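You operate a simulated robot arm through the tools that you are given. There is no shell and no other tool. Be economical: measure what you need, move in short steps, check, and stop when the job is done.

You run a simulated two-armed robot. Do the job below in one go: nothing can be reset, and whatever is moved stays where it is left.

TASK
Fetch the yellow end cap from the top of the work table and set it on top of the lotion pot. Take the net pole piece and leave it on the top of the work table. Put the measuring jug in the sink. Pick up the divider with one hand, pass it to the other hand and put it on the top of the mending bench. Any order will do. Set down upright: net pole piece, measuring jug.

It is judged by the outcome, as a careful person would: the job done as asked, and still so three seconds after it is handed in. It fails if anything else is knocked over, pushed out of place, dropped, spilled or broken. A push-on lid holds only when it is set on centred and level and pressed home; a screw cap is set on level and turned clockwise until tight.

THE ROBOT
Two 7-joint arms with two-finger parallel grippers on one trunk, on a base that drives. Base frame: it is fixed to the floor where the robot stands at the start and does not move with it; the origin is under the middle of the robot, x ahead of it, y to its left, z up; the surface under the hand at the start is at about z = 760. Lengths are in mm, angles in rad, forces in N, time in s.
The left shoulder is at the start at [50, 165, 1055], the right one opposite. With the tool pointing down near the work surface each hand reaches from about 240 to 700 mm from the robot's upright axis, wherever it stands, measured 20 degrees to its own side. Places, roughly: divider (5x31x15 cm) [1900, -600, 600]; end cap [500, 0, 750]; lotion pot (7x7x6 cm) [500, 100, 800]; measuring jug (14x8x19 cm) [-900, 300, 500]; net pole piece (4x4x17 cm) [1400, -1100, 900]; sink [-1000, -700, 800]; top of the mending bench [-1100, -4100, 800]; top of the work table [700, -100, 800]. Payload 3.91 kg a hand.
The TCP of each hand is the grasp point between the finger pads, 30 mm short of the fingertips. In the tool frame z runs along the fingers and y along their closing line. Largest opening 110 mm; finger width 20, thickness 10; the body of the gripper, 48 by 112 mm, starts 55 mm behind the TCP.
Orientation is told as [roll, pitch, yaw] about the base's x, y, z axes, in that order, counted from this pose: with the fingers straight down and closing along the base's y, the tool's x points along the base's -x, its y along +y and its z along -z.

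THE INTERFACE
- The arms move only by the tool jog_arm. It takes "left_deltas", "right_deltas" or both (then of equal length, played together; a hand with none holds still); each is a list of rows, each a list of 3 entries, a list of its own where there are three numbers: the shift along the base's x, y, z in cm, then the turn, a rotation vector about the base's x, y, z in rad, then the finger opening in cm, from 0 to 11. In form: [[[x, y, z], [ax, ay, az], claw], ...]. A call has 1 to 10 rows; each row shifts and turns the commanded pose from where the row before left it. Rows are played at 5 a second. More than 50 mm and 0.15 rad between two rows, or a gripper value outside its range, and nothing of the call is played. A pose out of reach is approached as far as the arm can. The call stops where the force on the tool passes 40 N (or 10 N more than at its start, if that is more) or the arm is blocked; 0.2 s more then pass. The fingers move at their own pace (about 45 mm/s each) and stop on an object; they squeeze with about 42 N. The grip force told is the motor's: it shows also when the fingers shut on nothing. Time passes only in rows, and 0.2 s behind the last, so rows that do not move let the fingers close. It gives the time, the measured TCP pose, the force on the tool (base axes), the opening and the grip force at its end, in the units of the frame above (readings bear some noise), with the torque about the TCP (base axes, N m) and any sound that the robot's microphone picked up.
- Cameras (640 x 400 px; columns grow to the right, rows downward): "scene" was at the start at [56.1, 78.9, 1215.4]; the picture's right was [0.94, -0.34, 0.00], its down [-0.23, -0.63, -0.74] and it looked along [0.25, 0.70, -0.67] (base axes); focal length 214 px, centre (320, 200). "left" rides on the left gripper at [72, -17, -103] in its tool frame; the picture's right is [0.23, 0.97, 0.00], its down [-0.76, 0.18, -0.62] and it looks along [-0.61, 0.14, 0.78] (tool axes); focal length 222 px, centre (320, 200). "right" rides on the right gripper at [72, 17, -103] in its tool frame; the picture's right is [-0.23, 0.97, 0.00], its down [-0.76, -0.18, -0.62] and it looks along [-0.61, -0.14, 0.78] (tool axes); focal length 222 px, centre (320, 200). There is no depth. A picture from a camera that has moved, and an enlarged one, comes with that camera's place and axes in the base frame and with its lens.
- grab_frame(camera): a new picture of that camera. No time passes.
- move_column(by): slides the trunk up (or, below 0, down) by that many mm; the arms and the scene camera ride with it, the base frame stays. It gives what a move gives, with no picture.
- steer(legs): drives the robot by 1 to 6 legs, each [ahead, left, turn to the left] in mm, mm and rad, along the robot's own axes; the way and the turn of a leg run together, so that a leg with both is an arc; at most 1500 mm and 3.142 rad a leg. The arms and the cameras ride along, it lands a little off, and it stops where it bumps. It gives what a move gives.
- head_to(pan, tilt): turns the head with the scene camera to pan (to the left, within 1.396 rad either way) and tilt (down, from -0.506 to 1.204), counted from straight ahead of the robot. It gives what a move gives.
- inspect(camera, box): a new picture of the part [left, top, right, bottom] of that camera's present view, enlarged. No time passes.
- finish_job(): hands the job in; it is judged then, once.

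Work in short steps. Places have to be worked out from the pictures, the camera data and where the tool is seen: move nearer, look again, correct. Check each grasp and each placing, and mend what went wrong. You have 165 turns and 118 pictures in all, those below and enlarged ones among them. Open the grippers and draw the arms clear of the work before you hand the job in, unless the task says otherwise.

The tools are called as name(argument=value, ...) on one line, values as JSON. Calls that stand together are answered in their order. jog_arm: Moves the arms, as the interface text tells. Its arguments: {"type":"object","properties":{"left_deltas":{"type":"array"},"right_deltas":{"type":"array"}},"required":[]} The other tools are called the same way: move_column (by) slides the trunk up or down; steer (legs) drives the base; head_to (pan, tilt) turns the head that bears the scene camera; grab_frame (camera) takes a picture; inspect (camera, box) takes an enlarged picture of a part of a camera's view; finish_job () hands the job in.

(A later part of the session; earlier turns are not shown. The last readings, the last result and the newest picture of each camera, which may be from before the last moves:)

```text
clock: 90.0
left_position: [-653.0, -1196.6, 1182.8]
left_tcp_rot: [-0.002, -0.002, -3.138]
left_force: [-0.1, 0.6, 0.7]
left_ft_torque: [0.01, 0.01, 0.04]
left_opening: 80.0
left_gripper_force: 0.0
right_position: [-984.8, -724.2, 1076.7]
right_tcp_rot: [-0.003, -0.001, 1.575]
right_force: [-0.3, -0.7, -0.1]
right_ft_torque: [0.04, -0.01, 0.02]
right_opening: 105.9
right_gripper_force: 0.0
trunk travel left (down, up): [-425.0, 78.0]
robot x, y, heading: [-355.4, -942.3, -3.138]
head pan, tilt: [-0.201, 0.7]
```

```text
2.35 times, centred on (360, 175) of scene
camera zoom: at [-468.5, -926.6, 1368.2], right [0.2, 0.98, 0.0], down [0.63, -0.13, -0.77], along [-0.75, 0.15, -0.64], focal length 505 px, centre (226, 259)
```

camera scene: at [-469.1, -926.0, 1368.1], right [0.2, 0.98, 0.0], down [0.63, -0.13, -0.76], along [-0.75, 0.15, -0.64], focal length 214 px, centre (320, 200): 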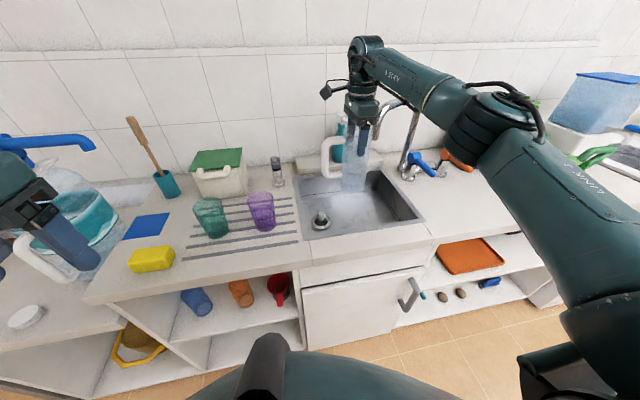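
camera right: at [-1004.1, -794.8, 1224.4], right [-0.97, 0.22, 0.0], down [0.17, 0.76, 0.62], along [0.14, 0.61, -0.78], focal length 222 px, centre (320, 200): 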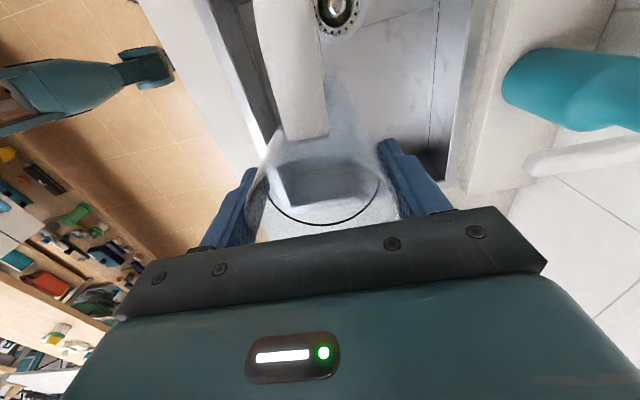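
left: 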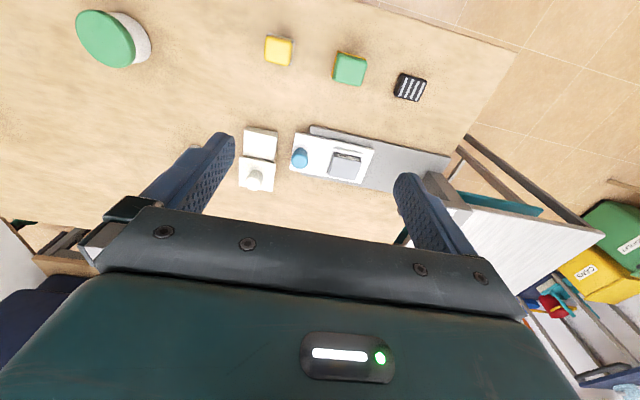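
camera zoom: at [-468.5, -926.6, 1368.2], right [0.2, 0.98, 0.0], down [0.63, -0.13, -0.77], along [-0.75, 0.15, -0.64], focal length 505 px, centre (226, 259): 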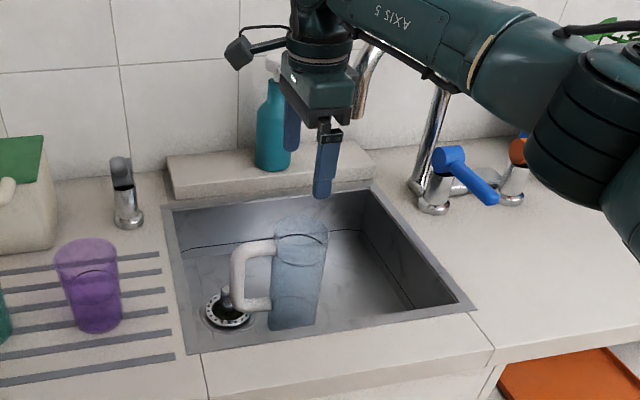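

The jug stands upright in the sink. Back away and bring the right hand to its travel pose.

steer(legs=[[-200, 0, 0]])

jog_arm(right_deltas=[[[2, 0, 0], [0, 0, 0.145], 8], [[3, 0, 0], [0, 0, 0.145], 8], [[4, 0, 0], [0, 0, 0.145], 8], [[4, 0, 0], [0, 0, 0.145], 8], [[4, 0, 0], [0, 0, 0.145], 8], [[4, 0, 0], [0, 0, 0.145], 8], [[4, 0, 0], [0, 0, 0.145], 8], [[0, 0, 0], [0, 0, 0.145], 8], [[0, 0, 0], [0, 0, 0.145], 8], [[0, 0, 0], [0, 0, 0.145], 8]])

jog_arm(right_deltas=[[[3, 0, 0], [0, 0, 0.12], 8], [[0, 0, 0], [0, 0, 0], 8]])

steer(legs=[[0, 900, 0]])

head_to(pan=1.3, tilt=0.35)

grab_frame(camera="scene")

```text
clock: 91.6
left_position: [-450.0, -1196.4, 1183.4]
left_tcp_rot: [0.0, -0.001, -3.136]
left_force: [-0.7, -0.8, 0.3]
left_ft_torque: [-0.01, -0.01, 0.01]
left_opening: 79.8
left_gripper_force: 0.1
right_position: [-785.5, -722.9, 1076.4]
right_tcp_rot: [-0.006, 0.0, 1.574]
right_force: [-0.2, 0.1, 0.2]
right_ft_torque: [-0.01, 0.02, 0.01]
right_opening: 105.9
right_gripper_force: 0.0
trunk travel left (down, up): [-425.0, 78.0]
robot x, y, heading: [-151.0, -942.0, -3.134]
head pan, tilt: [-0.201, 0.7]
```

```text
clock: 93.8
left_position: [-451.9, -1195.3, 1183.0]
left_tcp_rot: [0.0, 0.0, -3.137]
left_force: [0.0, 0.2, 0.2]
left_ft_torque: [-0.01, -0.04, -0.01]
left_opening: 80.2
left_gripper_force: 0.1
right_position: [-535.1, -724.1, 1074.4]
right_tcp_rot: [-0.003, 0.0, 3.031]
right_force: [0.0, 0.7, 0.3]
right_ft_torque: [0.0, 0.04, 0.0]
right_opening: 80.1
right_gripper_force: 0.0
trunk travel left (down, up): [-425.0, 78.0]
robot x, y, heading: [-155.7, -943.0, -3.136]
head pan, tilt: [-0.201, 0.7]
```

```text
clock: 94.4
left_position: [-452.1, -1198.1, 1182.5]
left_tcp_rot: [0.0, 0.0, -3.137]
left_force: [0.3, 0.2, -0.1]
left_ft_torque: [-0.01, 0.0, 0.01]
left_opening: 80.2
left_gripper_force: 0.2
right_position: [-506.6, -723.9, 1075.6]
right_tcp_rot: [-0.004, 0.001, -3.135]
right_force: [0.6, -0.1, 0.1]
right_ft_torque: [0.01, 0.01, 0.0]
right_opening: 80.1
right_gripper_force: 0.1
trunk travel left (down, up): [-425.0, 78.0]
robot x, y, heading: [-154.6, -945.9, -3.142]
head pan, tilt: [-0.201, 0.7]
```

```text
clock: 102.6
left_position: [-434.6, -2090.6, 1184.3]
left_tcp_rot: [-0.001, -0.002, -3.12]
left_force: [0.0, 0.4, 0.0]
left_ft_torque: [0.0, -0.01, -0.02]
left_opening: 80.0
left_gripper_force: 0.2
right_position: [-497.8, -1618.0, 1075.7]
right_tcp_rot: [-0.003, 0.001, -3.12]
right_force: [0.5, 0.0, 0.4]
right_ft_torque: [0.0, 0.01, -0.01]
right_opening: 80.1
right_gripper_force: 0.1
trunk travel left (down, up): [-425.0, 78.0]
robot x, y, heading: [-141.1, -1832.7, -3.123]
head pan, tilt: [-0.201, 0.7]
```

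```text
clock: 104.2
left_position: [-435.2, -2090.4, 1184.2]
left_tcp_rot: [-0.002, -0.001, -3.119]
left_force: [1.2, -0.2, -0.2]
left_ft_torque: [-0.02, -0.01, 0.01]
left_opening: 80.0
left_gripper_force: 0.0
right_position: [-498.5, -1617.7, 1074.6]
right_tcp_rot: [-0.003, -0.001, -3.12]
right_force: [0.3, 0.1, -0.4]
right_ft_torque: [-0.01, 0.02, 0.01]
right_opening: 79.8
right_gripper_force: 0.0
trunk travel left (down, up): [-425.0, 78.0]
robot x, y, heading: [-143.3, -1827.7, -3.121]
head pan, tilt: [1.3, 0.351]
```

```text
62 pictures are left
camera scene: at [-196.1, -1922.1, 1399.5], right [-0.97, 0.25, 0.0], down [0.09, 0.33, -0.94], along [-0.23, -0.91, -0.34], focal length 214 px, centre (320, 200)
```

scene: 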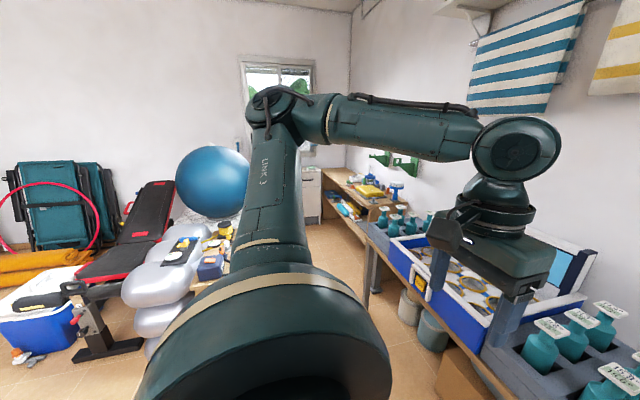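

Clear floor here. Turn right to face +y, and look along the way to the right and at the bench.

steer(legs=[[0, 0, -1.59]])

head_to(pan=-1.1, tilt=0.35)

grab_frame(camera="scene")

```text
clock: 108.5
left_position: [-384.8, -1525.5, 1183.6]
left_tcp_rot: [-0.001, -0.001, 1.54]
left_force: [0.5, -0.6, -0.7]
left_ft_torque: [0.02, 0.02, 0.03]
left_opening: 79.9
left_gripper_force: 0.1
right_position: [90.1, -1487.2, 1074.4]
right_tcp_rot: [-0.002, -0.002, 1.539]
right_force: [0.1, -0.7, 0.2]
right_ft_torque: [0.01, 0.01, 0.0]
right_opening: 80.0
right_gripper_force: 0.2
trunk travel left (down, up): [-425.0, 78.0]
robot x, y, heading: [-144.3, -1832.8, 1.538]
head pan, tilt: [1.3, 0.351]
```

```text
clock: 110.7
left_position: [-384.2, -1524.5, 1182.1]
left_tcp_rot: [0.0, 0.0, 1.54]
left_force: [0.1, 0.0, 0.9]
left_ft_torque: [0.01, 0.01, 0.01]
left_opening: 79.8
left_gripper_force: 0.1
right_position: [90.8, -1487.2, 1075.1]
right_tcp_rot: [-0.004, -0.001, 1.539]
right_force: [-0.6, 0.5, -0.7]
right_ft_torque: [0.03, -0.03, 0.03]
right_opening: 80.2
right_gripper_force: 0.1
trunk travel left (down, up): [-425.0, 78.0]
robot x, y, heading: [-142.1, -1832.3, 1.54]
head pan, tilt: [-1.1, 0.351]
```

```text
61 pictures are left
camera scene: at [-58.6, -1762.3, 1399.5], right [0.43, -0.9, 0.0], down [-0.31, -0.15, -0.94], along [0.85, 0.4, -0.34], focal length 214 px, centre (320, 200)
```

scene: 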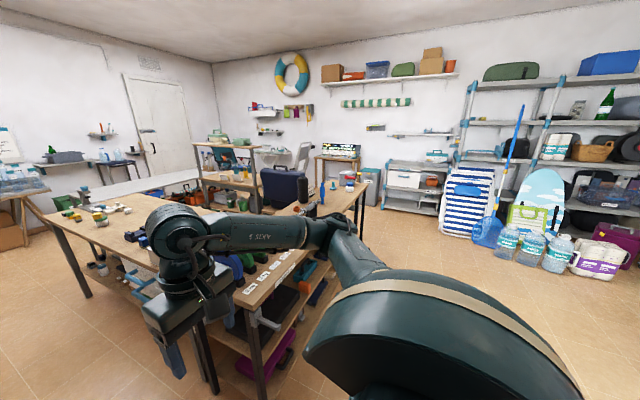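

I zoom on the bench with the pole and on the case.

inspect(camera="scene", box=[180, 130, 420, 290])

```text
2.50 times, centred on (300, 210) of scene
camera zoom: at [-58.6, -1762.3, 1399.5], right [0.43, -0.9, 0.0], down [-0.31, -0.15, -0.94], along [0.85, 0.4, -0.34], focal length 536 px, centre (370, 175)
```

zoom: 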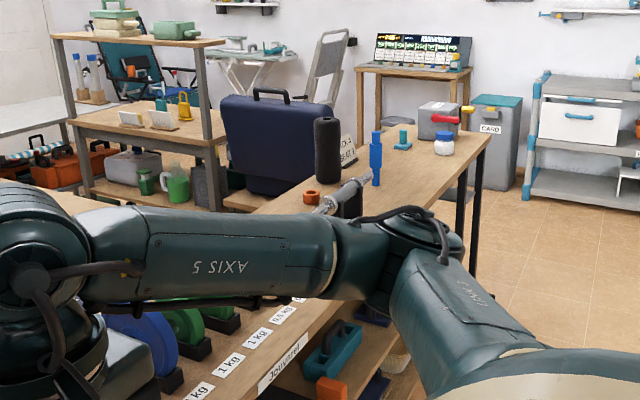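

Pole base triangulates to about (1345,-1117,805). Drive right to stand before it.

steer(legs=[[0, 0, 0.03], [0, -670, 0], [0, -670, 0]])

head_to(pan=-0.3, tilt=0.45)

grab_frame(camera="scene")

```text
clock: 123.5
left_position: [965.6, -1521.7, 1182.7]
left_tcp_rot: [-0.001, 0.0, 1.581]
left_force: [0.0, 0.1, -0.3]
left_ft_torque: [0.0, 0.02, 0.01]
left_opening: 79.9
left_gripper_force: 0.0
right_position: [1439.5, -1464.8, 1074.5]
right_tcp_rot: [-0.004, 0.001, 1.58]
right_force: [-0.1, -0.7, 0.9]
right_ft_torque: [0.02, 0.0, 0.02]
right_opening: 80.0
right_gripper_force: 0.0
trunk travel left (down, up): [-425.0, 78.0]
robot x, y, heading: [1223.3, -1817.0, 1.577]
head pan, tilt: [-1.1, 0.351]
```

```text
clock: 124.7
left_position: [966.7, -1521.8, 1182.7]
left_tcp_rot: [0.001, 0.001, 1.579]
left_force: [-0.2, -0.8, -0.9]
left_ft_torque: [0.01, 0.02, -0.01]
left_opening: 79.8
left_gripper_force: 0.0
right_position: [1438.3, -1464.7, 1075.5]
right_tcp_rot: [-0.002, 0.0, 1.582]
right_force: [-0.1, 0.0, 0.5]
right_ft_torque: [0.01, 0.01, -0.01]
right_opening: 80.1
right_gripper_force: 0.0
trunk travel left (down, up): [-425.0, 78.0]
robot x, y, heading: [1220.0, -1820.2, 1.578]
head pan, tilt: [-0.3, 0.45]
```

```text
59 pictures are left
camera scene: at [1245.9, -1701.0, 1390.3], right [0.96, -0.29, 0.0], down [-0.13, -0.42, -0.9], along [0.26, 0.86, -0.44], focal length 214 px, centre (320, 200)
```

scene: 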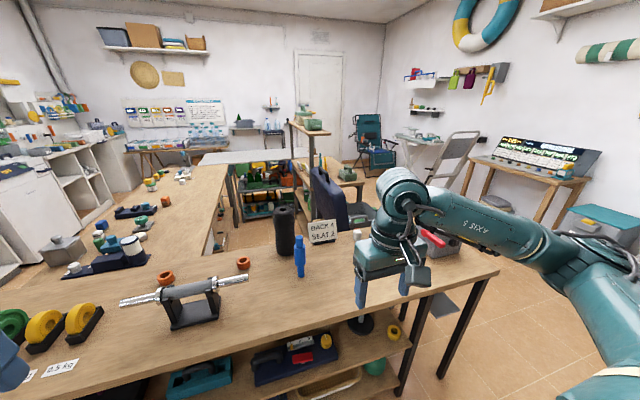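

Pole base confirmed near (1343,-1123). Move ahead 150 and put the right hand above it.

steer(legs=[[150, 0, 0]])

jog_arm(right_deltas=[[[-2.5, 3.5, 1], [0, 0, 0], 9], [[-2.5, 4, 0.5], [0, 0, 0], 9], [[-2.5, 4, 0], [0, 0, 0], 9], [[-1.5, 4, 0], [0, 0, 0], 9], [[0, 2, 0], [0, 0, 0], 9], [[0, 0, 0], [0, 0, 0], 9]])

grab_frame(camera="right")

inspect(camera="scene", box=[240, 180, 400, 300])

```text
clock: 126.0
left_position: [964.1, -1370.9, 1183.6]
left_tcp_rot: [0.002, -0.001, 1.583]
left_force: [0.3, 0.3, -0.8]
left_ft_torque: [0.0, 0.02, 0.02]
left_opening: 80.0
left_gripper_force: 0.1
right_position: [1438.3, -1314.8, 1074.4]
right_tcp_rot: [-0.002, -0.001, 1.582]
right_force: [0.6, 0.5, -0.4]
right_ft_torque: [-0.02, 0.06, 0.0]
right_opening: 80.1
right_gripper_force: 0.0
trunk travel left (down, up): [-425.0, 78.0]
robot x, y, heading: [1218.9, -1670.2, 1.579]
head pan, tilt: [-0.3, 0.45]
```

```text
clock: 127.4
left_position: [965.0, -1371.6, 1182.5]
left_tcp_rot: [0.0, 0.0, 1.58]
left_force: [0.1, 0.0, -0.8]
left_ft_torque: [-0.02, 0.02, 0.02]
left_opening: 79.7
left_gripper_force: 0.0
right_position: [1347.5, -1138.9, 1090.8]
right_tcp_rot: [-0.003, -0.001, 1.581]
right_force: [-0.1, 0.1, -0.2]
right_ft_torque: [0.0, 0.02, 0.01]
right_opening: 90.1
right_gripper_force: 0.0
trunk travel left (down, up): [-425.0, 78.0]
robot x, y, heading: [1218.9, -1667.9, 1.577]
head pan, tilt: [-0.3, 0.45]
```

```text
58 pictures are left
camera right: at [1330.5, -1212.9, 1193.0], right [-0.98, 0.22, 0.0], down [0.17, 0.76, 0.62], along [0.14, 0.61, -0.78], focal length 222 px, centre (320, 200)
```

right: 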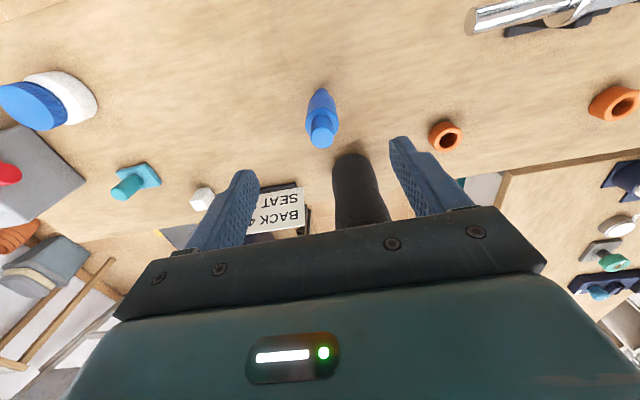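

```text
3.33 times, centred on (320, 240) of scene
camera zoom: at [1244.4, -1551.2, 1390.3], right [0.96, -0.29, 0.0], down [-0.12, -0.42, -0.9], along [0.26, 0.86, -0.44], focal length 715 px, centre (320, 67)
```

zoom: 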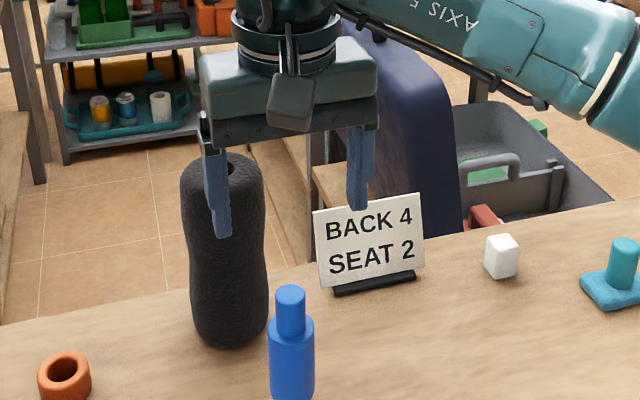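

The pole piece has a narrower top peg; top near (1350,-1127,975). Descend with fingers straddling it to grip the upper body.

jog_arm(right_deltas=[[[0.2, 1.1, -1], [0, 0, 0], 8], [[0, 0, -4], [0, 0, 0], 8], [[0, 0, -4], [0, 0, 0], 8], [[0, 0, 0], [0, 0, 0], 8]])

grab_frame(camera="right")

```text
clock: 128.4
left_position: [965.2, -1371.9, 1182.3]
left_tcp_rot: [-0.001, -0.002, 1.58]
left_force: [0.8, -0.3, -0.6]
left_ft_torque: [0.0, -0.06, -0.01]
left_opening: 80.2
left_gripper_force: 0.1
right_position: [1349.9, -1130.6, 999.6]
right_tcp_rot: [-0.003, -0.001, 1.581]
right_force: [-0.3, -0.8, -0.2]
right_ft_torque: [0.05, -0.03, 0.03]
right_opening: 80.1
right_gripper_force: 0.0
trunk travel left (down, up): [-425.0, 78.0]
robot x, y, heading: [1222.8, -1670.3, 1.582]
head pan, tilt: [-0.3, 0.45]
```

```text
56 pictures are left
camera right: at [1333.2, -1202.9, 1102.2], right [-0.98, 0.22, 0.0], down [0.17, 0.76, 0.62], along [0.14, 0.61, -0.78], focal length 222 px, centre (320, 200)
```

right: 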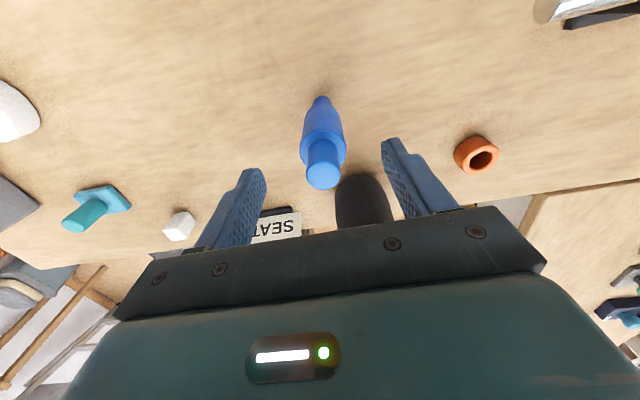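

Aligned. Descend 70 mm and close.

jog_arm(right_deltas=[[[-0.1, 0.4, -2.5], [0, 0, 0], 8], [[0, 0, -2.5], [0, 0, 0], 8], [[0, 0, -2], [0, 0, 0], 8], [[0, 0, 0], [0, 0, 0], 8], [[0, 0, 0], [0, 0, 0], 2], [[0, 0, 0], [0, 0, 0], 2], [[0, 0, 0], [0, 0, 0], 2], [[0, 0, 0], [0, 0, 0], 2]])

grab_frame(camera="right")

```text
clock: 130.2
left_position: [964.2, -1372.5, 1183.0]
left_tcp_rot: [0.001, -0.001, 1.581]
left_force: [0.6, 0.0, -0.3]
left_ft_torque: [-0.03, -0.01, 0.02]
left_opening: 79.9
left_gripper_force: 0.0
right_position: [1348.5, -1125.7, 928.6]
right_tcp_rot: [-0.004, 0.001, 1.581]
right_force: [0.2, -0.2, 0.1]
right_ft_torque: [-0.02, 0.0, 0.0]
right_opening: 38.3
right_gripper_force: 42.5
trunk travel left (down, up): [-425.0, 78.0]
robot x, y, heading: [1223.7, -1665.9, 1.58]
head pan, tilt: [-0.3, 0.45]
```

```text
55 pictures are left
camera right: at [1332.2, -1197.0, 1032.2], right [-0.98, 0.22, 0.0], down [0.17, 0.76, 0.62], along [0.14, 0.61, -0.78], focal length 222 px, centre (320, 200)
```

right: 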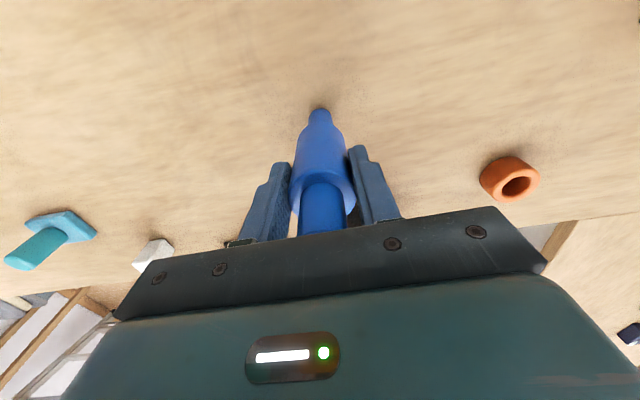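

Gripped at 38 mm. Lift, draw in, and back away from the bench.

jog_arm(right_deltas=[[[0, 0, 2], [0, 0, 0], 2], [[0, 0, 4], [0, 0, 0], 2], [[0, 0, 4.5], [0, 0, 0], 2], [[0, 0, 4.5], [0, 0, 0], 2], [[1, -4.5, 0], [0, 0, 0], 2], [[1.5, -4.5, 0], [0, 0, 0], 2], [[1.5, -4.5, 0], [0, 0, 0], 2], [[1.5, -4, 0], [0, 0, 0], 2]])

steer(legs=[[-180, 0, 0]])

grab_frame(camera="right")

```text
clock: 132.0
left_position: [964.4, -1373.5, 1184.6]
left_tcp_rot: [0.001, -0.001, 1.581]
left_force: [0.4, -0.1, 0.7]
left_ft_torque: [-0.01, 0.0, -0.02]
left_opening: 80.0
left_gripper_force: 0.1
right_position: [1406.0, -1302.1, 1081.5]
right_tcp_rot: [-0.003, -0.001, 1.581]
right_force: [0.4, -0.5, -2.1]
right_ft_torque: [0.02, 0.0, 0.03]
right_opening: 38.4
right_gripper_force: 41.8
trunk travel left (down, up): [-425.0, 78.0]
robot x, y, heading: [1218.0, -1667.7, 1.576]
head pan, tilt: [-0.3, 0.45]
```

```text
clock: 133.5
left_position: [966.3, -1551.7, 1183.1]
left_tcp_rot: [0.002, -0.001, 1.58]
left_force: [-0.8, -0.5, -0.1]
left_ft_torque: [0.02, -0.01, -0.02]
left_opening: 80.1
left_gripper_force: 0.2
right_position: [1406.1, -1481.0, 1080.7]
right_tcp_rot: [-0.005, -0.003, 1.582]
right_force: [0.5, 0.4, -0.5]
right_ft_torque: [0.03, -0.03, 0.01]
right_opening: 38.2
right_gripper_force: 41.9
trunk travel left (down, up): [-425.0, 78.0]
robot x, y, heading: [1220.6, -1848.2, 1.579]
head pan, tilt: [-0.3, 0.45]
```

```text
54 pictures are left
camera right: at [1389.3, -1553.0, 1184.3], right [-0.98, 0.22, 0.0], down [0.17, 0.76, 0.62], along [0.14, 0.61, -0.78], focal length 222 px, centre (320, 200)
```

right: 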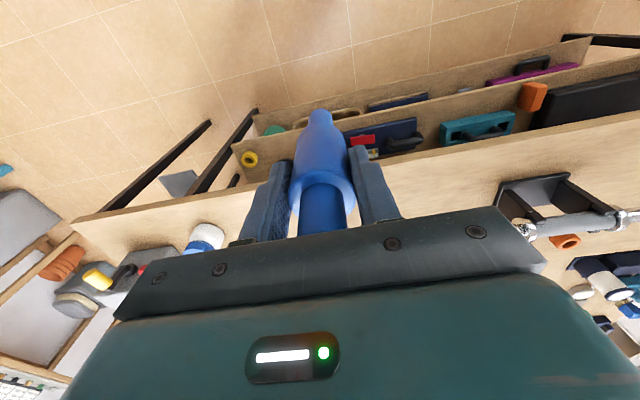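

Pole held firmly. Drive back to the west side and up to the work table.

steer(legs=[[0, 690, 0], [0, 690, 0]])

steer(legs=[[900, 0, 0], [850, 0, 0]])

```text
clock: 146.1
left_position: [-405.7, -1564.4, 1183.9]
left_tcp_rot: [0.0, 0.0, 1.583]
left_force: [0.9, 0.0, -0.1]
left_ft_torque: [0.0, 0.03, 0.0]
left_opening: 80.2
left_gripper_force: 0.1
right_position: [33.4, -1492.5, 1081.9]
right_tcp_rot: [-0.004, 0.0, 1.585]
right_force: [0.7, 0.2, -0.4]
right_ft_torque: [0.03, -0.01, 0.0]
right_opening: 38.6
right_gripper_force: 42.3
trunk travel left (down, up): [-425.0, 78.0]
robot x, y, heading: [-153.4, -1861.4, 1.583]
head pan, tilt: [-0.3, 0.45]
```

```text
clock: 155.0
left_position: [-433.0, 198.7, 1183.3]
left_tcp_rot: [0.001, -0.001, 1.594]
left_force: [0.7, 0.2, 0.0]
left_ft_torque: [-0.02, 0.03, -0.01]
left_opening: 79.9
left_gripper_force: 0.0
right_position: [5.5, 274.1, 1082.5]
right_tcp_rot: [-0.003, 0.0, 1.597]
right_force: [0.3, 0.0, -0.9]
right_ft_torque: [0.04, -0.01, 0.01]
right_opening: 38.4
right_gripper_force: 42.2
trunk travel left (down, up): [-425.0, 78.0]
robot x, y, heading: [-169.2, -97.0, 1.597]
head pan, tilt: [-0.3, 0.45]
```

Turn to face the work table and approach.

steer(legs=[[0, 0, -1.597], [110, 0, 0]])

head_to(pan=0, tilt=0.8)

grab_frame(camera="scene")

```text
clock: 160.1
left_position: [236.1, 155.3, 1182.0]
left_tcp_rot: [0.001, -0.001, -0.006]
left_force: [0.2, 0.3, -0.1]
left_ft_torque: [-0.01, 0.0, 0.0]
left_opening: 80.0
left_gripper_force: 0.0
right_position: [299.5, -285.5, 1080.6]
right_tcp_rot: [-0.003, 0.001, -0.006]
right_force: [-0.6, 0.3, -1.5]
right_ft_torque: [-0.01, 0.03, 0.02]
right_opening: 38.1
right_gripper_force: 41.8
trunk travel left (down, up): [-425.0, 78.0]
robot x, y, heading: [-63.9, -100.5, -0.009]
head pan, tilt: [-0.3, 0.45]
```

```text
clock: 160.9
left_position: [236.5, 154.2, 1182.0]
left_tcp_rot: [0.0, -0.002, -0.004]
left_force: [0.0, 0.2, -1.0]
left_ft_torque: [-0.01, 0.02, 0.01]
left_opening: 80.0
left_gripper_force: 0.0
right_position: [298.7, -286.0, 1081.5]
right_tcp_rot: [-0.005, -0.001, -0.005]
right_force: [0.2, 0.2, -0.3]
right_ft_torque: [0.01, 0.02, 0.02]
right_opening: 38.2
right_gripper_force: 42.2
trunk travel left (down, up): [-425.0, 78.0]
robot x, y, heading: [-65.5, -97.9, -0.009]
head pan, tilt: [0.0, 0.799]
```

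```text
53 pictures are left
camera scene: at [43.0, -96.4, 1360.0], right [-0.01, -1.0, 0.0], down [-0.72, 0.01, -0.7], along [0.7, -0.01, -0.72], focal length 214 px, centre (320, 200)
```

scene: 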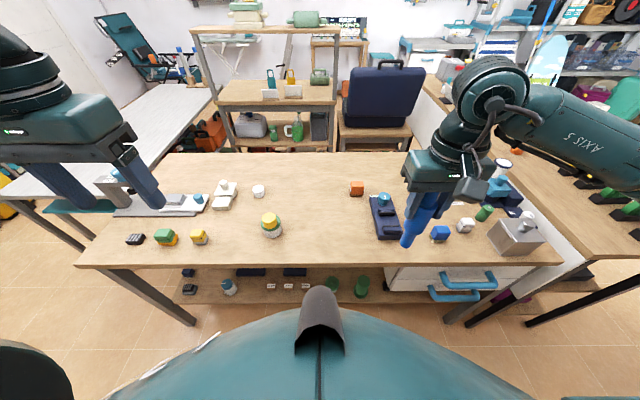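

Free spot at about (470,-140). Bring the pole over it and lower to near the surface.

jog_arm(right_deltas=[[[3.4, 2.9, 0], [0, 0, 0], 2], [[3.4, 2.9, 0], [0, 0, 0], 2], [[3.4, 2.9, 0], [0, 0, 0], 2], [[3.4, 2.9, 0], [0, 0, 0], 2], [[3.5, 3, 0], [0, 0, 0], 2], [[0, 0, -4.5], [0, 0, 0], 2], [[0, 0, -4.5], [0, 0, 0], 2], [[0, 0, -4.5], [0, 0, 0], 2], [[0, 0, -3], [0, 0, 0], 2], [[0, 0, 0], [0, 0, 0], 2]])

inspect(camera="scene", box=[250, 130, 410, 260])

```text
clock: 163.1
left_position: [234.5, 154.2, 1182.4]
left_tcp_rot: [-0.002, -0.002, -0.004]
left_force: [-0.1, -0.4, -0.3]
left_ft_torque: [-0.03, -0.03, 0.02]
left_opening: 80.3
left_gripper_force: 0.0
right_position: [469.4, -139.5, 916.3]
right_tcp_rot: [-0.003, 0.0, -0.006]
right_force: [-0.3, -0.4, -1.1]
right_ft_torque: [-0.02, 0.01, -0.01]
right_opening: 38.5
right_gripper_force: 42.1
trunk travel left (down, up): [-425.0, 78.0]
robot x, y, heading: [-68.7, -94.1, -0.008]
head pan, tilt: [0.0, 0.799]
```

```text
3.08 times, centred on (330, 195) of scene
camera zoom: at [42.9, -96.4, 1359.9], right [-0.01, -1.0, 0.0], down [-0.72, 0.0, -0.7], along [0.7, 0.0, -0.72], focal length 660 px, centre (289, 215)
```

zoom: 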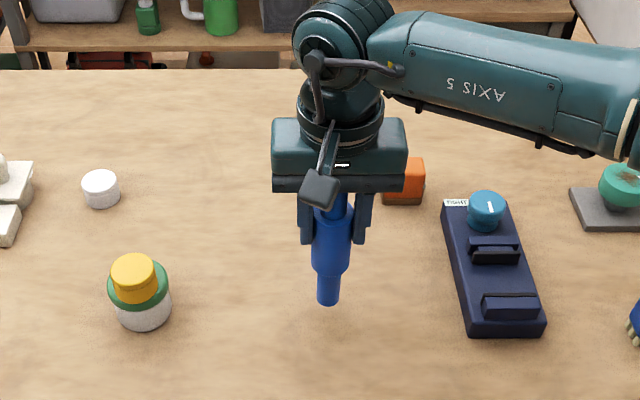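

About 25 mm to go. Lower in fine steps.

jog_arm(right_deltas=[[[0, 0, -1.3], [0, 0, 0], 2], [[0, 0, -0.5], [0, 0, 0], 2], [[0, 0, -0.2], [0, 0, 0], 2], [[0, 0, -0.2], [0, 0, 0], 2], [[0, 0, 0], [0, 0, 0], 2]])

```text
clock: 164.3
left_position: [235.2, 155.3, 1183.7]
left_tcp_rot: [0.002, -0.002, -0.006]
left_force: [0.3, -1.1, -0.2]
left_ft_torque: [0.02, -0.01, 0.01]
left_opening: 80.0
left_gripper_force: 0.0
right_position: [470.1, -140.5, 893.8]
right_tcp_rot: [-0.003, -0.001, -0.004]
right_force: [0.7, -0.4, -0.8]
right_ft_torque: [0.03, 0.0, 0.01]
right_opening: 38.2
right_gripper_force: 42.1
trunk travel left (down, up): [-425.0, 78.0]
robot x, y, heading: [-66.9, -92.1, -0.005]
head pan, tilt: [0.0, 0.799]
```

jog_arm(right_deltas=[[[0, 0, -0.2], [0, 0, 0], 2], [[0, 0, -0.2], [0, 0, 0], 2], [[0, 0, -0.2], [0, 0, 0], 2], [[0, 0, 0], [0, 0, 0], 2]])

```text
clock: 165.3
left_position: [234.6, 154.6, 1182.7]
left_tcp_rot: [-0.001, -0.003, -0.004]
left_force: [-1.0, 0.7, -0.2]
left_ft_torque: [0.0, 0.01, -0.03]
left_opening: 79.9
left_gripper_force: 0.0
right_position: [470.0, -139.9, 890.2]
right_tcp_rot: [-0.004, 0.0, -0.005]
right_force: [0.1, -1.0, 3.6]
right_ft_torque: [0.03, -0.07, -0.01]
right_opening: 38.6
right_gripper_force: 42.2
trunk travel left (down, up): [-425.0, 78.0]
robot x, y, heading: [-66.8, -95.0, -0.007]
head pan, tilt: [0.0, 0.799]
```

Light contact (3.6 N). A last millimetre, then release and rise straight up.

jog_arm(right_deltas=[[[0, 0, -0.1], [0, 0, 0], 2], [[0, 0, 0], [0, 0, 0], 2], [[0, 0, 0], [0, 0, 0], 5], [[0, 0, 0], [0, 0, 0], 7], [[0, 0, 0], [0, 0, 0], 8], [[0, 0, 2], [0, 0, 0], 8], [[0, 0, 4.5], [0, 0, 0], 8], [[0, 0, 4.5], [0, 0, 0], 8], [[0, 0, 4], [0, 0, 0], 8]])

inspect(camera="scene", box=[250, 130, 410, 260])

```text
clock: 167.3
left_position: [235.3, 154.8, 1182.6]
left_tcp_rot: [0.0, -0.003, -0.006]
left_force: [0.1, 0.3, 0.1]
left_ft_torque: [0.02, -0.01, 0.01]
left_opening: 80.0
left_gripper_force: 0.0
right_position: [469.8, -138.9, 1038.6]
right_tcp_rot: [-0.004, -0.001, -0.006]
right_force: [0.1, 0.3, 0.7]
right_ft_torque: [0.01, 0.02, 0.01]
right_opening: 80.5
right_gripper_force: 0.1
trunk travel left (down, up): [-425.0, 78.0]
robot x, y, heading: [-67.6, -96.2, -0.012]
head pan, tilt: [0.0, 0.799]
```

```text
3.08 times, centred on (330, 195) of scene
camera zoom: at [42.5, -96.1, 1359.9], right [-0.01, -1.0, 0.0], down [-0.72, 0.0, -0.7], along [0.7, 0.0, -0.72], focal length 660 px, centre (289, 215)
```

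zoom: 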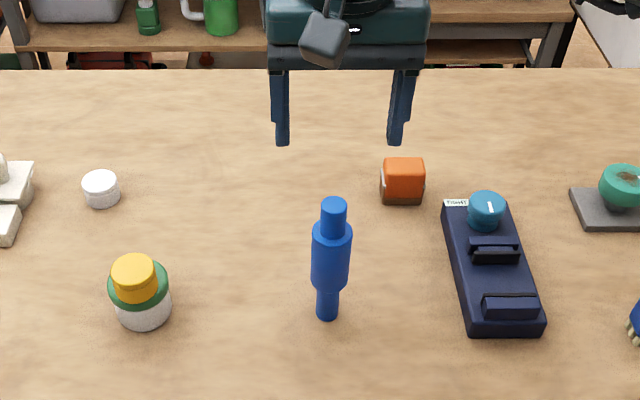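

Pole stands upright on the work table. Draw in and drive round to the far side for the divider.

jog_arm(right_deltas=[[[-4, -2, 0.5], [0, 0, 0], 8], [[-4.5, -2, 1], [0, 0, 0], 8], [[-4.5, -2, 1], [0, 0, 0], 8], [[-4.5, -2, 1], [0, 0, 0], 8], [[-1.5, -2, 0], [0, 0, 0], 8]])

steer(legs=[[-100, 0, 0], [0, -900, 0], [0, -850, 0]])

steer(legs=[[1000, 0, 0], [800, 0, 0]])

head_to(pan=0.7, tilt=0.5)

grab_frame(camera="scene")

```text
refused: row 2 steps farther than a row can; nothing moved
```

```text
clock: 183.8
left_position: [122.6, -1604.6, 1183.2]
left_tcp_rot: [0.001, 0.0, -0.003]
left_force: [0.0, 0.8, -0.2]
left_ft_torque: [-0.01, 0.04, 0.03]
left_opening: 79.9
left_gripper_force: 0.1
right_position: [356.3, -1897.8, 1038.6]
right_tcp_rot: [-0.004, -0.001, -0.004]
right_force: [0.3, 0.0, 0.2]
right_ft_torque: [-0.01, -0.02, 0.0]
right_opening: 79.7
right_gripper_force: 0.0
trunk travel left (down, up): [-425.0, 78.0]
robot x, y, heading: [-178.3, -1855.4, -0.002]
head pan, tilt: [0.0, 0.799]
```

```text
clock: 192.9
left_position: [1932.6, -1631.5, 1181.6]
left_tcp_rot: [-0.002, 0.0, -0.014]
left_force: [-0.1, 0.3, -0.3]
left_ft_torque: [-0.03, 0.0, 0.01]
left_opening: 79.8
left_gripper_force: 0.1
right_position: [2163.5, -1927.9, 1037.2]
right_tcp_rot: [-0.006, 0.001, -0.015]
right_force: [-0.2, -0.1, 0.4]
right_ft_torque: [0.0, 0.01, 0.0]
right_opening: 80.3
right_gripper_force: 0.1
trunk travel left (down, up): [-425.0, 78.0]
robot x, y, heading: [1631.2, -1881.6, -0.012]
head pan, tilt: [0.0, 0.799]
```

```text
clock: 194.0
left_position: [1931.1, -1631.0, 1183.3]
left_tcp_rot: [0.001, -0.001, -0.014]
left_force: [-0.1, -0.5, 0.5]
left_ft_torque: [0.0, 0.0, 0.01]
left_opening: 80.1
left_gripper_force: 0.2
right_position: [2164.1, -1927.6, 1037.6]
right_tcp_rot: [-0.004, 0.0, -0.014]
right_force: [0.1, -0.1, 0.3]
right_ft_torque: [0.01, 0.03, -0.01]
right_opening: 79.8
right_gripper_force: 0.1
trunk travel left (down, up): [-425.0, 78.0]
robot x, y, heading: [1630.1, -1879.2, -0.019]
head pan, tilt: [0.7, 0.499]
```

```text
50 pictures are left
camera scene: at [1726.8, -1821.8, 1385.8], right [0.63, -0.78, 0.0], down [-0.37, -0.3, -0.88], along [0.68, 0.55, -0.48], focal length 214 px, centre (320, 200)
```

scene: 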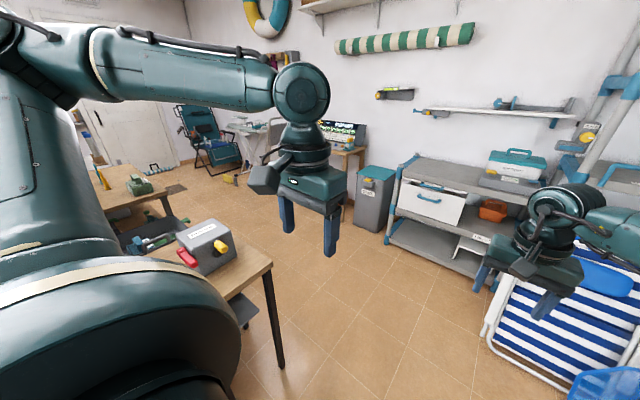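

Open floor ahead. Draw the right hand in, then drive to the far side of the case table and turn toward it.

jog_arm(right_deltas=[[[-4, -2, 0.5], [0, 0, 0], 8], [[-4, -2, 1], [0, 0, 0], 8], [[-4, -2, 1], [0, 0, 0], 8], [[-4, -2, 1], [0, 0, 0], 8], [[-3, -2, 1], [0, 0, 0], 8]])

steer(legs=[[950, 0, 0], [0, 1150, 0], [0, 0, 1.57], [0, 0, 1.57]])

head_to(pan=0, tilt=0.6)

grab_frame(camera="scene")

```text
clock: 195.2
left_position: [1931.1, -1631.5, 1183.1]
left_tcp_rot: [0.001, -0.002, -0.015]
left_force: [0.1, -0.2, -0.4]
left_ft_torque: [0.03, 0.0, -0.03]
left_opening: 80.1
left_gripper_force: 0.1
right_position: [1971.8, -2028.0, 1082.8]
right_tcp_rot: [-0.002, -0.003, -0.015]
right_force: [0.0, 0.6, -0.9]
right_ft_torque: [0.02, 0.01, 0.01]
right_opening: 79.9
right_gripper_force: 0.2
trunk travel left (down, up): [-425.0, 78.0]
robot x, y, heading: [1630.5, -1879.6, -0.016]
head pan, tilt: [0.7, 0.499]
```

```text
clock: 217.7
left_position: [2279.9, -991.5, 1182.9]
left_tcp_rot: [-0.001, -0.002, 3.128]
left_force: [-0.8, -0.2, -0.6]
left_ft_torque: [-0.04, -0.01, 0.04]
left_opening: 79.8
left_gripper_force: 0.0
right_position: [2238.5, -595.8, 1083.6]
right_tcp_rot: [-0.003, 0.0, 3.128]
right_force: [0.0, 0.5, -0.3]
right_ft_torque: [0.0, 0.01, 0.0]
right_opening: 79.9
right_gripper_force: 0.0
trunk travel left (down, up): [-425.0, 78.0]
robot x, y, heading: [2584.6, -742.8, 3.128]
head pan, tilt: [0.7, 0.499]
```

```text
clock: 218.8
left_position: [2279.7, -991.6, 1182.8]
left_tcp_rot: [0.001, -0.002, 3.128]
left_force: [-0.3, -0.4, 0.0]
left_ft_torque: [-0.03, -0.04, -0.03]
left_opening: 80.1
left_gripper_force: 0.0
right_position: [2239.8, -596.3, 1082.9]
right_tcp_rot: [-0.003, 0.001, 3.127]
right_force: [0.0, 0.0, 0.7]
right_ft_torque: [-0.03, -0.02, 0.0]
right_opening: 80.1
right_gripper_force: 0.1
trunk travel left (down, up): [-425.0, 78.0]
robot x, y, heading: [2586.4, -744.3, 3.125]
head pan, tilt: [0.0, 0.6]
```

```text
49 pictures are left
camera scene: at [2463.4, -741.5, 1376.8], right [0.01, 1.0, 0.0], down [0.56, -0.01, -0.83], along [-0.83, 0.01, -0.56], focal length 214 px, centre (320, 200)
```

scene: 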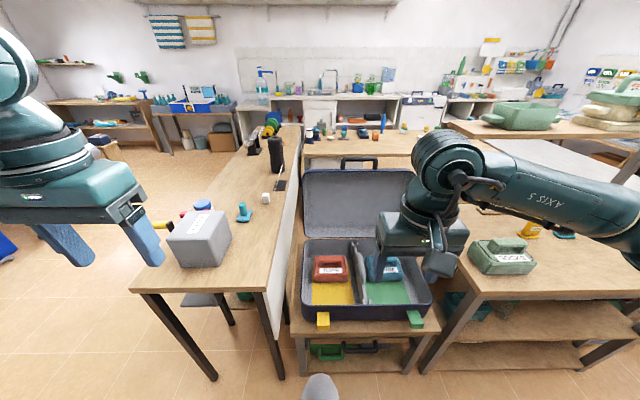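

The case is open toward me, with a grey divider panel in the middle. Zoom.

inspect(camera="scene", box=[280, 220, 450, 345])

```text
3.20 times, centred on (365, 282) of scene
camera zoom: at [2463.4, -741.5, 1376.8], right [0.01, 1.0, 0.0], down [0.56, -0.01, -0.83], along [-0.83, 0.01, -0.56], focal length 686 px, centre (176, -64)
```

zoom: 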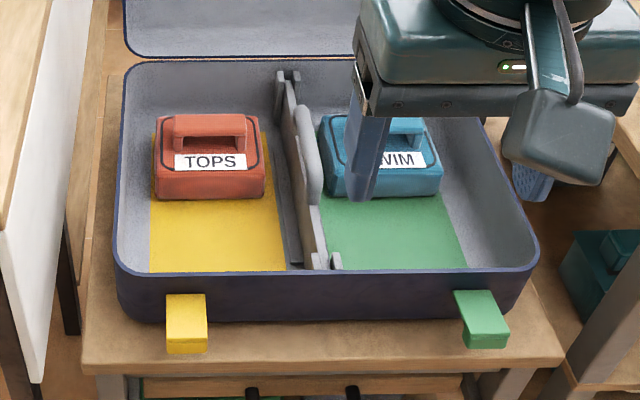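

The divider panel runs along x, standing in slots at around y≈-570, x 1750–2030. Drive closer, lower the trunk, and look with the wrist camera from above.

steer(legs=[[140, 0, 0.013]])

jog_arm(right_deltas=[[[-4, 0.5, 0], [0, 0, 0], 9], [[-4, 0.5, 0], [0, 0, 0], 9], [[-4, 0.5, 0], [0, 0, 0], 9], [[-4, 0.5, 0], [0, 0, 0], 9], [[0, 0, 0], [0, 0, 0], 9]])

move_column(by=-170)

grab_frame(camera="right")

grab_frame(camera="scene")

```text
clock: 220.1
left_position: [2141.0, -994.4, 1183.1]
left_tcp_rot: [0.001, 0.001, -3.139]
left_force: [0.0, -0.1, -0.6]
left_ft_torque: [-0.02, -0.03, -0.04]
left_opening: 80.0
left_gripper_force: 0.0
right_position: [2094.1, -600.4, 1083.2]
right_tcp_rot: [-0.004, 0.0, -3.141]
right_force: [0.0, -0.4, 0.5]
right_ft_torque: [0.02, -0.02, 0.0]
right_opening: 80.0
right_gripper_force: 0.1
trunk travel left (down, up): [-425.0, 78.0]
robot x, y, heading: [2441.7, -744.0, -3.144]
head pan, tilt: [0.0, 0.6]
```

```text
clock: 221.3
left_position: [2142.1, -995.1, 1183.3]
left_tcp_rot: [0.0, -0.001, -3.14]
left_force: [-0.2, 0.2, 0.0]
left_ft_torque: [0.02, 0.01, 0.01]
left_opening: 79.8
left_gripper_force: 0.0
right_position: [1935.8, -581.4, 1083.9]
right_tcp_rot: [-0.002, -0.002, -3.139]
right_force: [0.4, -0.2, 0.5]
right_ft_torque: [0.0, 0.02, -0.03]
right_opening: 89.8
right_gripper_force: 0.1
trunk travel left (down, up): [-425.0, 78.0]
robot x, y, heading: [2440.8, -741.3, -3.138]
head pan, tilt: [0.0, 0.6]
```

```text
clock: 223.2
left_position: [2141.3, -995.4, 1014.4]
left_tcp_rot: [0.001, -0.001, -3.14]
left_force: [0.5, 0.5, 0.3]
left_ft_torque: [0.01, 0.03, 0.0]
left_opening: 80.1
left_gripper_force: 0.0
right_position: [1935.1, -582.0, 915.5]
right_tcp_rot: [-0.003, -0.002, -3.139]
right_force: [0.0, -0.3, 0.6]
right_ft_torque: [0.0, 0.01, -0.01]
right_opening: 89.9
right_gripper_force: 0.1
trunk travel left (down, up): [-255.0, 248.0]
robot x, y, heading: [2439.7, -744.4, -3.143]
head pan, tilt: [0.0, 0.6]
```

```text
47 pictures are left
camera right: at [2007.9, -598.2, 1017.5], right [-0.23, -0.97, 0.0], down [-0.76, 0.17, 0.62], along [-0.61, 0.14, -0.78], focal length 222 px, centre (320, 200)
```

right: 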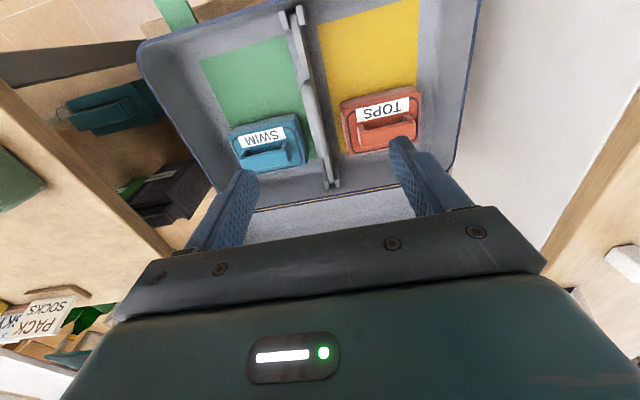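

```text
46 pictures are left
camera scene: at [2321.4, -742.2, 1206.8], right [0.0, 1.0, 0.0], down [0.56, 0.0, -0.83], along [-0.83, 0.0, -0.56], focal length 214 px, centre (320, 200)
```

scene: 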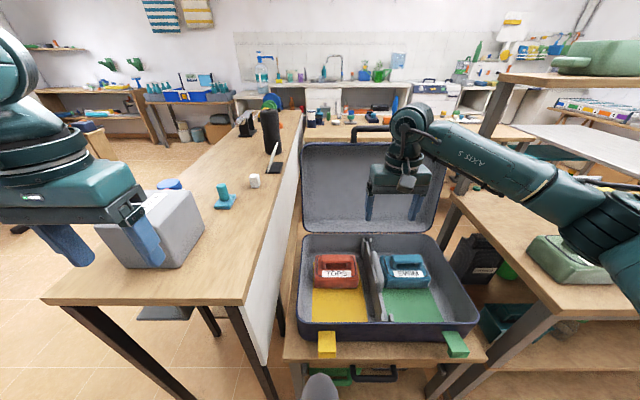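

Enlarge both views on the divider.

inspect(camera="scene", box=[310, 220, 450, 330])

inspect(camera="right", box=[220, 0, 420, 200])

```text
3.64 times, centred on (380, 275) of scene
camera zoom: at [2321.4, -742.2, 1206.8], right [0.0, 1.0, 0.0], down [0.56, 0.0, -0.83], along [-0.83, 0.0, -0.56], focal length 780 px, centre (102, -73)
```

zoom: 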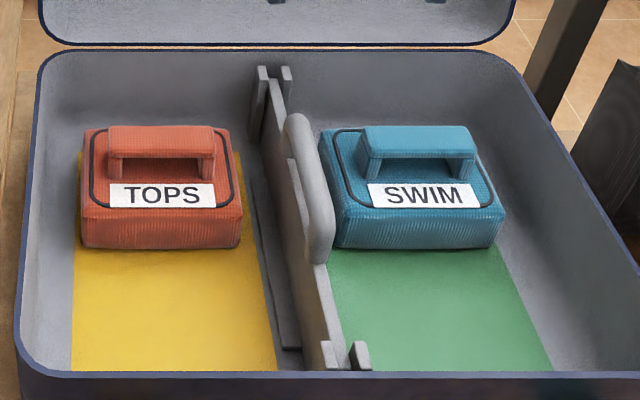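

```text
2.00 times, centred on (320, 100) of right
camera zoom: at [2007.9, -598.2, 1017.5], right [-0.23, -0.97, 0.0], down [-0.76, 0.17, 0.62], along [-0.61, 0.14, -0.78], focal length 444 px, centre (320, 400)
```

zoom: 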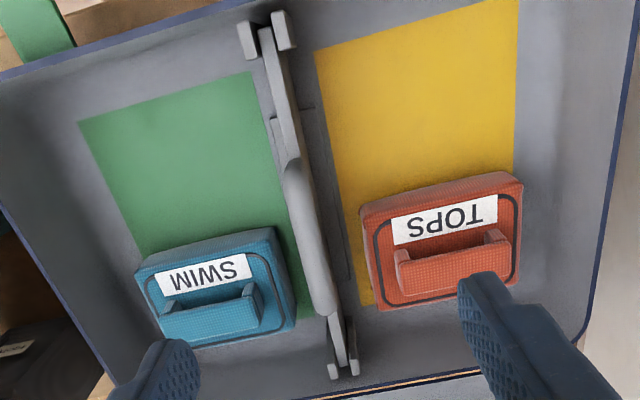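

Handle arch runs x≈1806–1950 at y≈-560, top z≈645. I'll take it on its near half (x≈1930), leaving the far half for the other hand. Lower to above it.

jog_arm(right_deltas=[[[-0.2, 1.9, -4], [0, 0, 0], 6], [[0, 0, -4.8], [0, 0, 0], 6], [[0, 0, -4.8], [0, 0, 0], 6], [[0, 0, -4.8], [0, 0, 0], 6], [[0, 0, 0], [0, 0, 0], 6]])

grab_frame(camera="right")

inspect(camera="scene", box=[310, 200, 450, 330])

```text
clock: 224.4
left_position: [2141.2, -993.8, 1013.9]
left_tcp_rot: [-0.002, -0.003, -3.14]
left_force: [1.0, -0.7, 0.3]
left_ft_torque: [0.03, 0.0, -0.03]
left_opening: 79.9
left_gripper_force: 0.0
right_position: [1936.2, -564.5, 732.7]
right_tcp_rot: [-0.003, -0.003, -3.14]
right_force: [-0.6, 0.6, 0.5]
right_ft_torque: [0.01, -0.01, 0.02]
right_opening: 60.2
right_gripper_force: 0.1
trunk travel left (down, up): [-255.0, 248.0]
robot x, y, heading: [2441.4, -742.2, -3.144]
head pan, tilt: [0.0, 0.6]
```

```text
43 pictures are left
camera right: at [2008.0, -581.5, 834.7], right [-0.23, -0.97, 0.0], down [-0.76, 0.17, 0.62], along [-0.61, 0.14, -0.78], focal length 222 px, centre (320, 200)
```

right: 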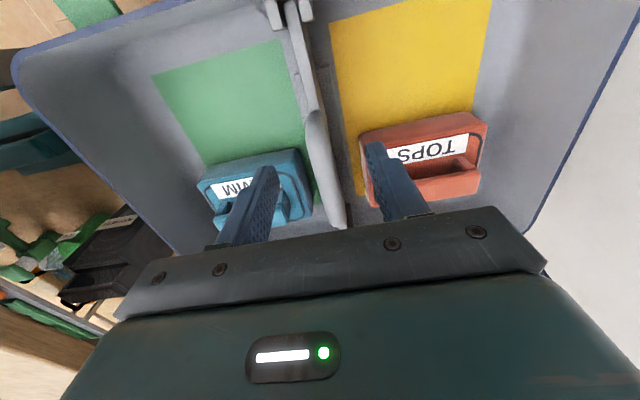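

```text
3.08 times, centred on (380, 265) of scene
camera zoom: at [2321.3, -742.2, 1206.8], right [0.0, 1.0, 0.0], down [0.56, 0.0, -0.83], along [-0.83, 0.0, -0.56], focal length 660 px, centre (135, 0)
```

zoom: 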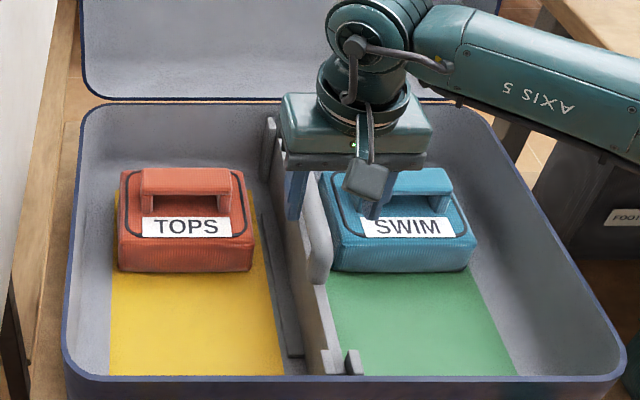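

Handle near end at (1952,-558), far end (1810,-568). Go to x≈1926, y≈-560 and descend to z≈643, then close.

jog_arm(right_deltas=[[[-1, 0.4, 0], [0, 0, 0], 6], [[0, 0, -4], [0, 0, 0], 6], [[0, 0, -3], [0, 0, 0], 6], [[0, 0, -2], [0, 0, 0], 6], [[0, 0, 0], [0, 0, 0], 6]])

grab_frame(camera="right")

```text
clock: 225.6
left_position: [2142.6, -995.6, 1012.8]
left_tcp_rot: [0.001, -0.002, -3.14]
left_force: [-0.3, -0.2, -0.5]
left_ft_torque: [-0.02, -0.02, 0.0]
left_opening: 80.3
left_gripper_force: 0.1
right_position: [1922.4, -559.5, 641.3]
right_tcp_rot: [-0.004, -0.001, -3.14]
right_force: [-0.6, -0.5, -0.7]
right_ft_torque: [-0.02, -0.01, -0.01]
right_opening: 60.0
right_gripper_force: 0.1
trunk travel left (down, up): [-255.0, 248.0]
robot x, y, heading: [2439.6, -741.7, -3.143]
head pan, tilt: [0.0, 0.6]
```

```text
41 pictures are left
camera right: at [1994.9, -575.8, 743.8], right [-0.23, -0.97, 0.0], down [-0.76, 0.17, 0.62], along [-0.61, 0.14, -0.78], focal length 222 px, centre (320, 200)
```

right: 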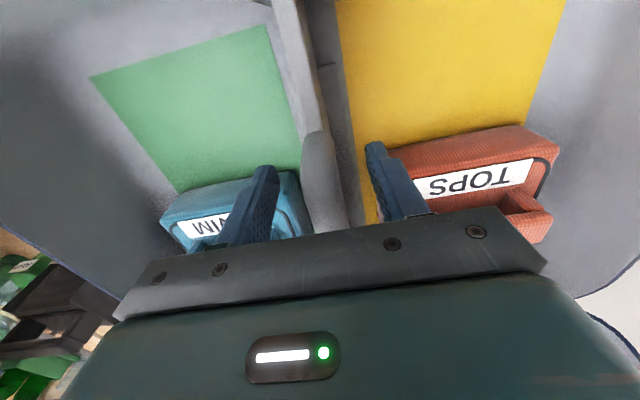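

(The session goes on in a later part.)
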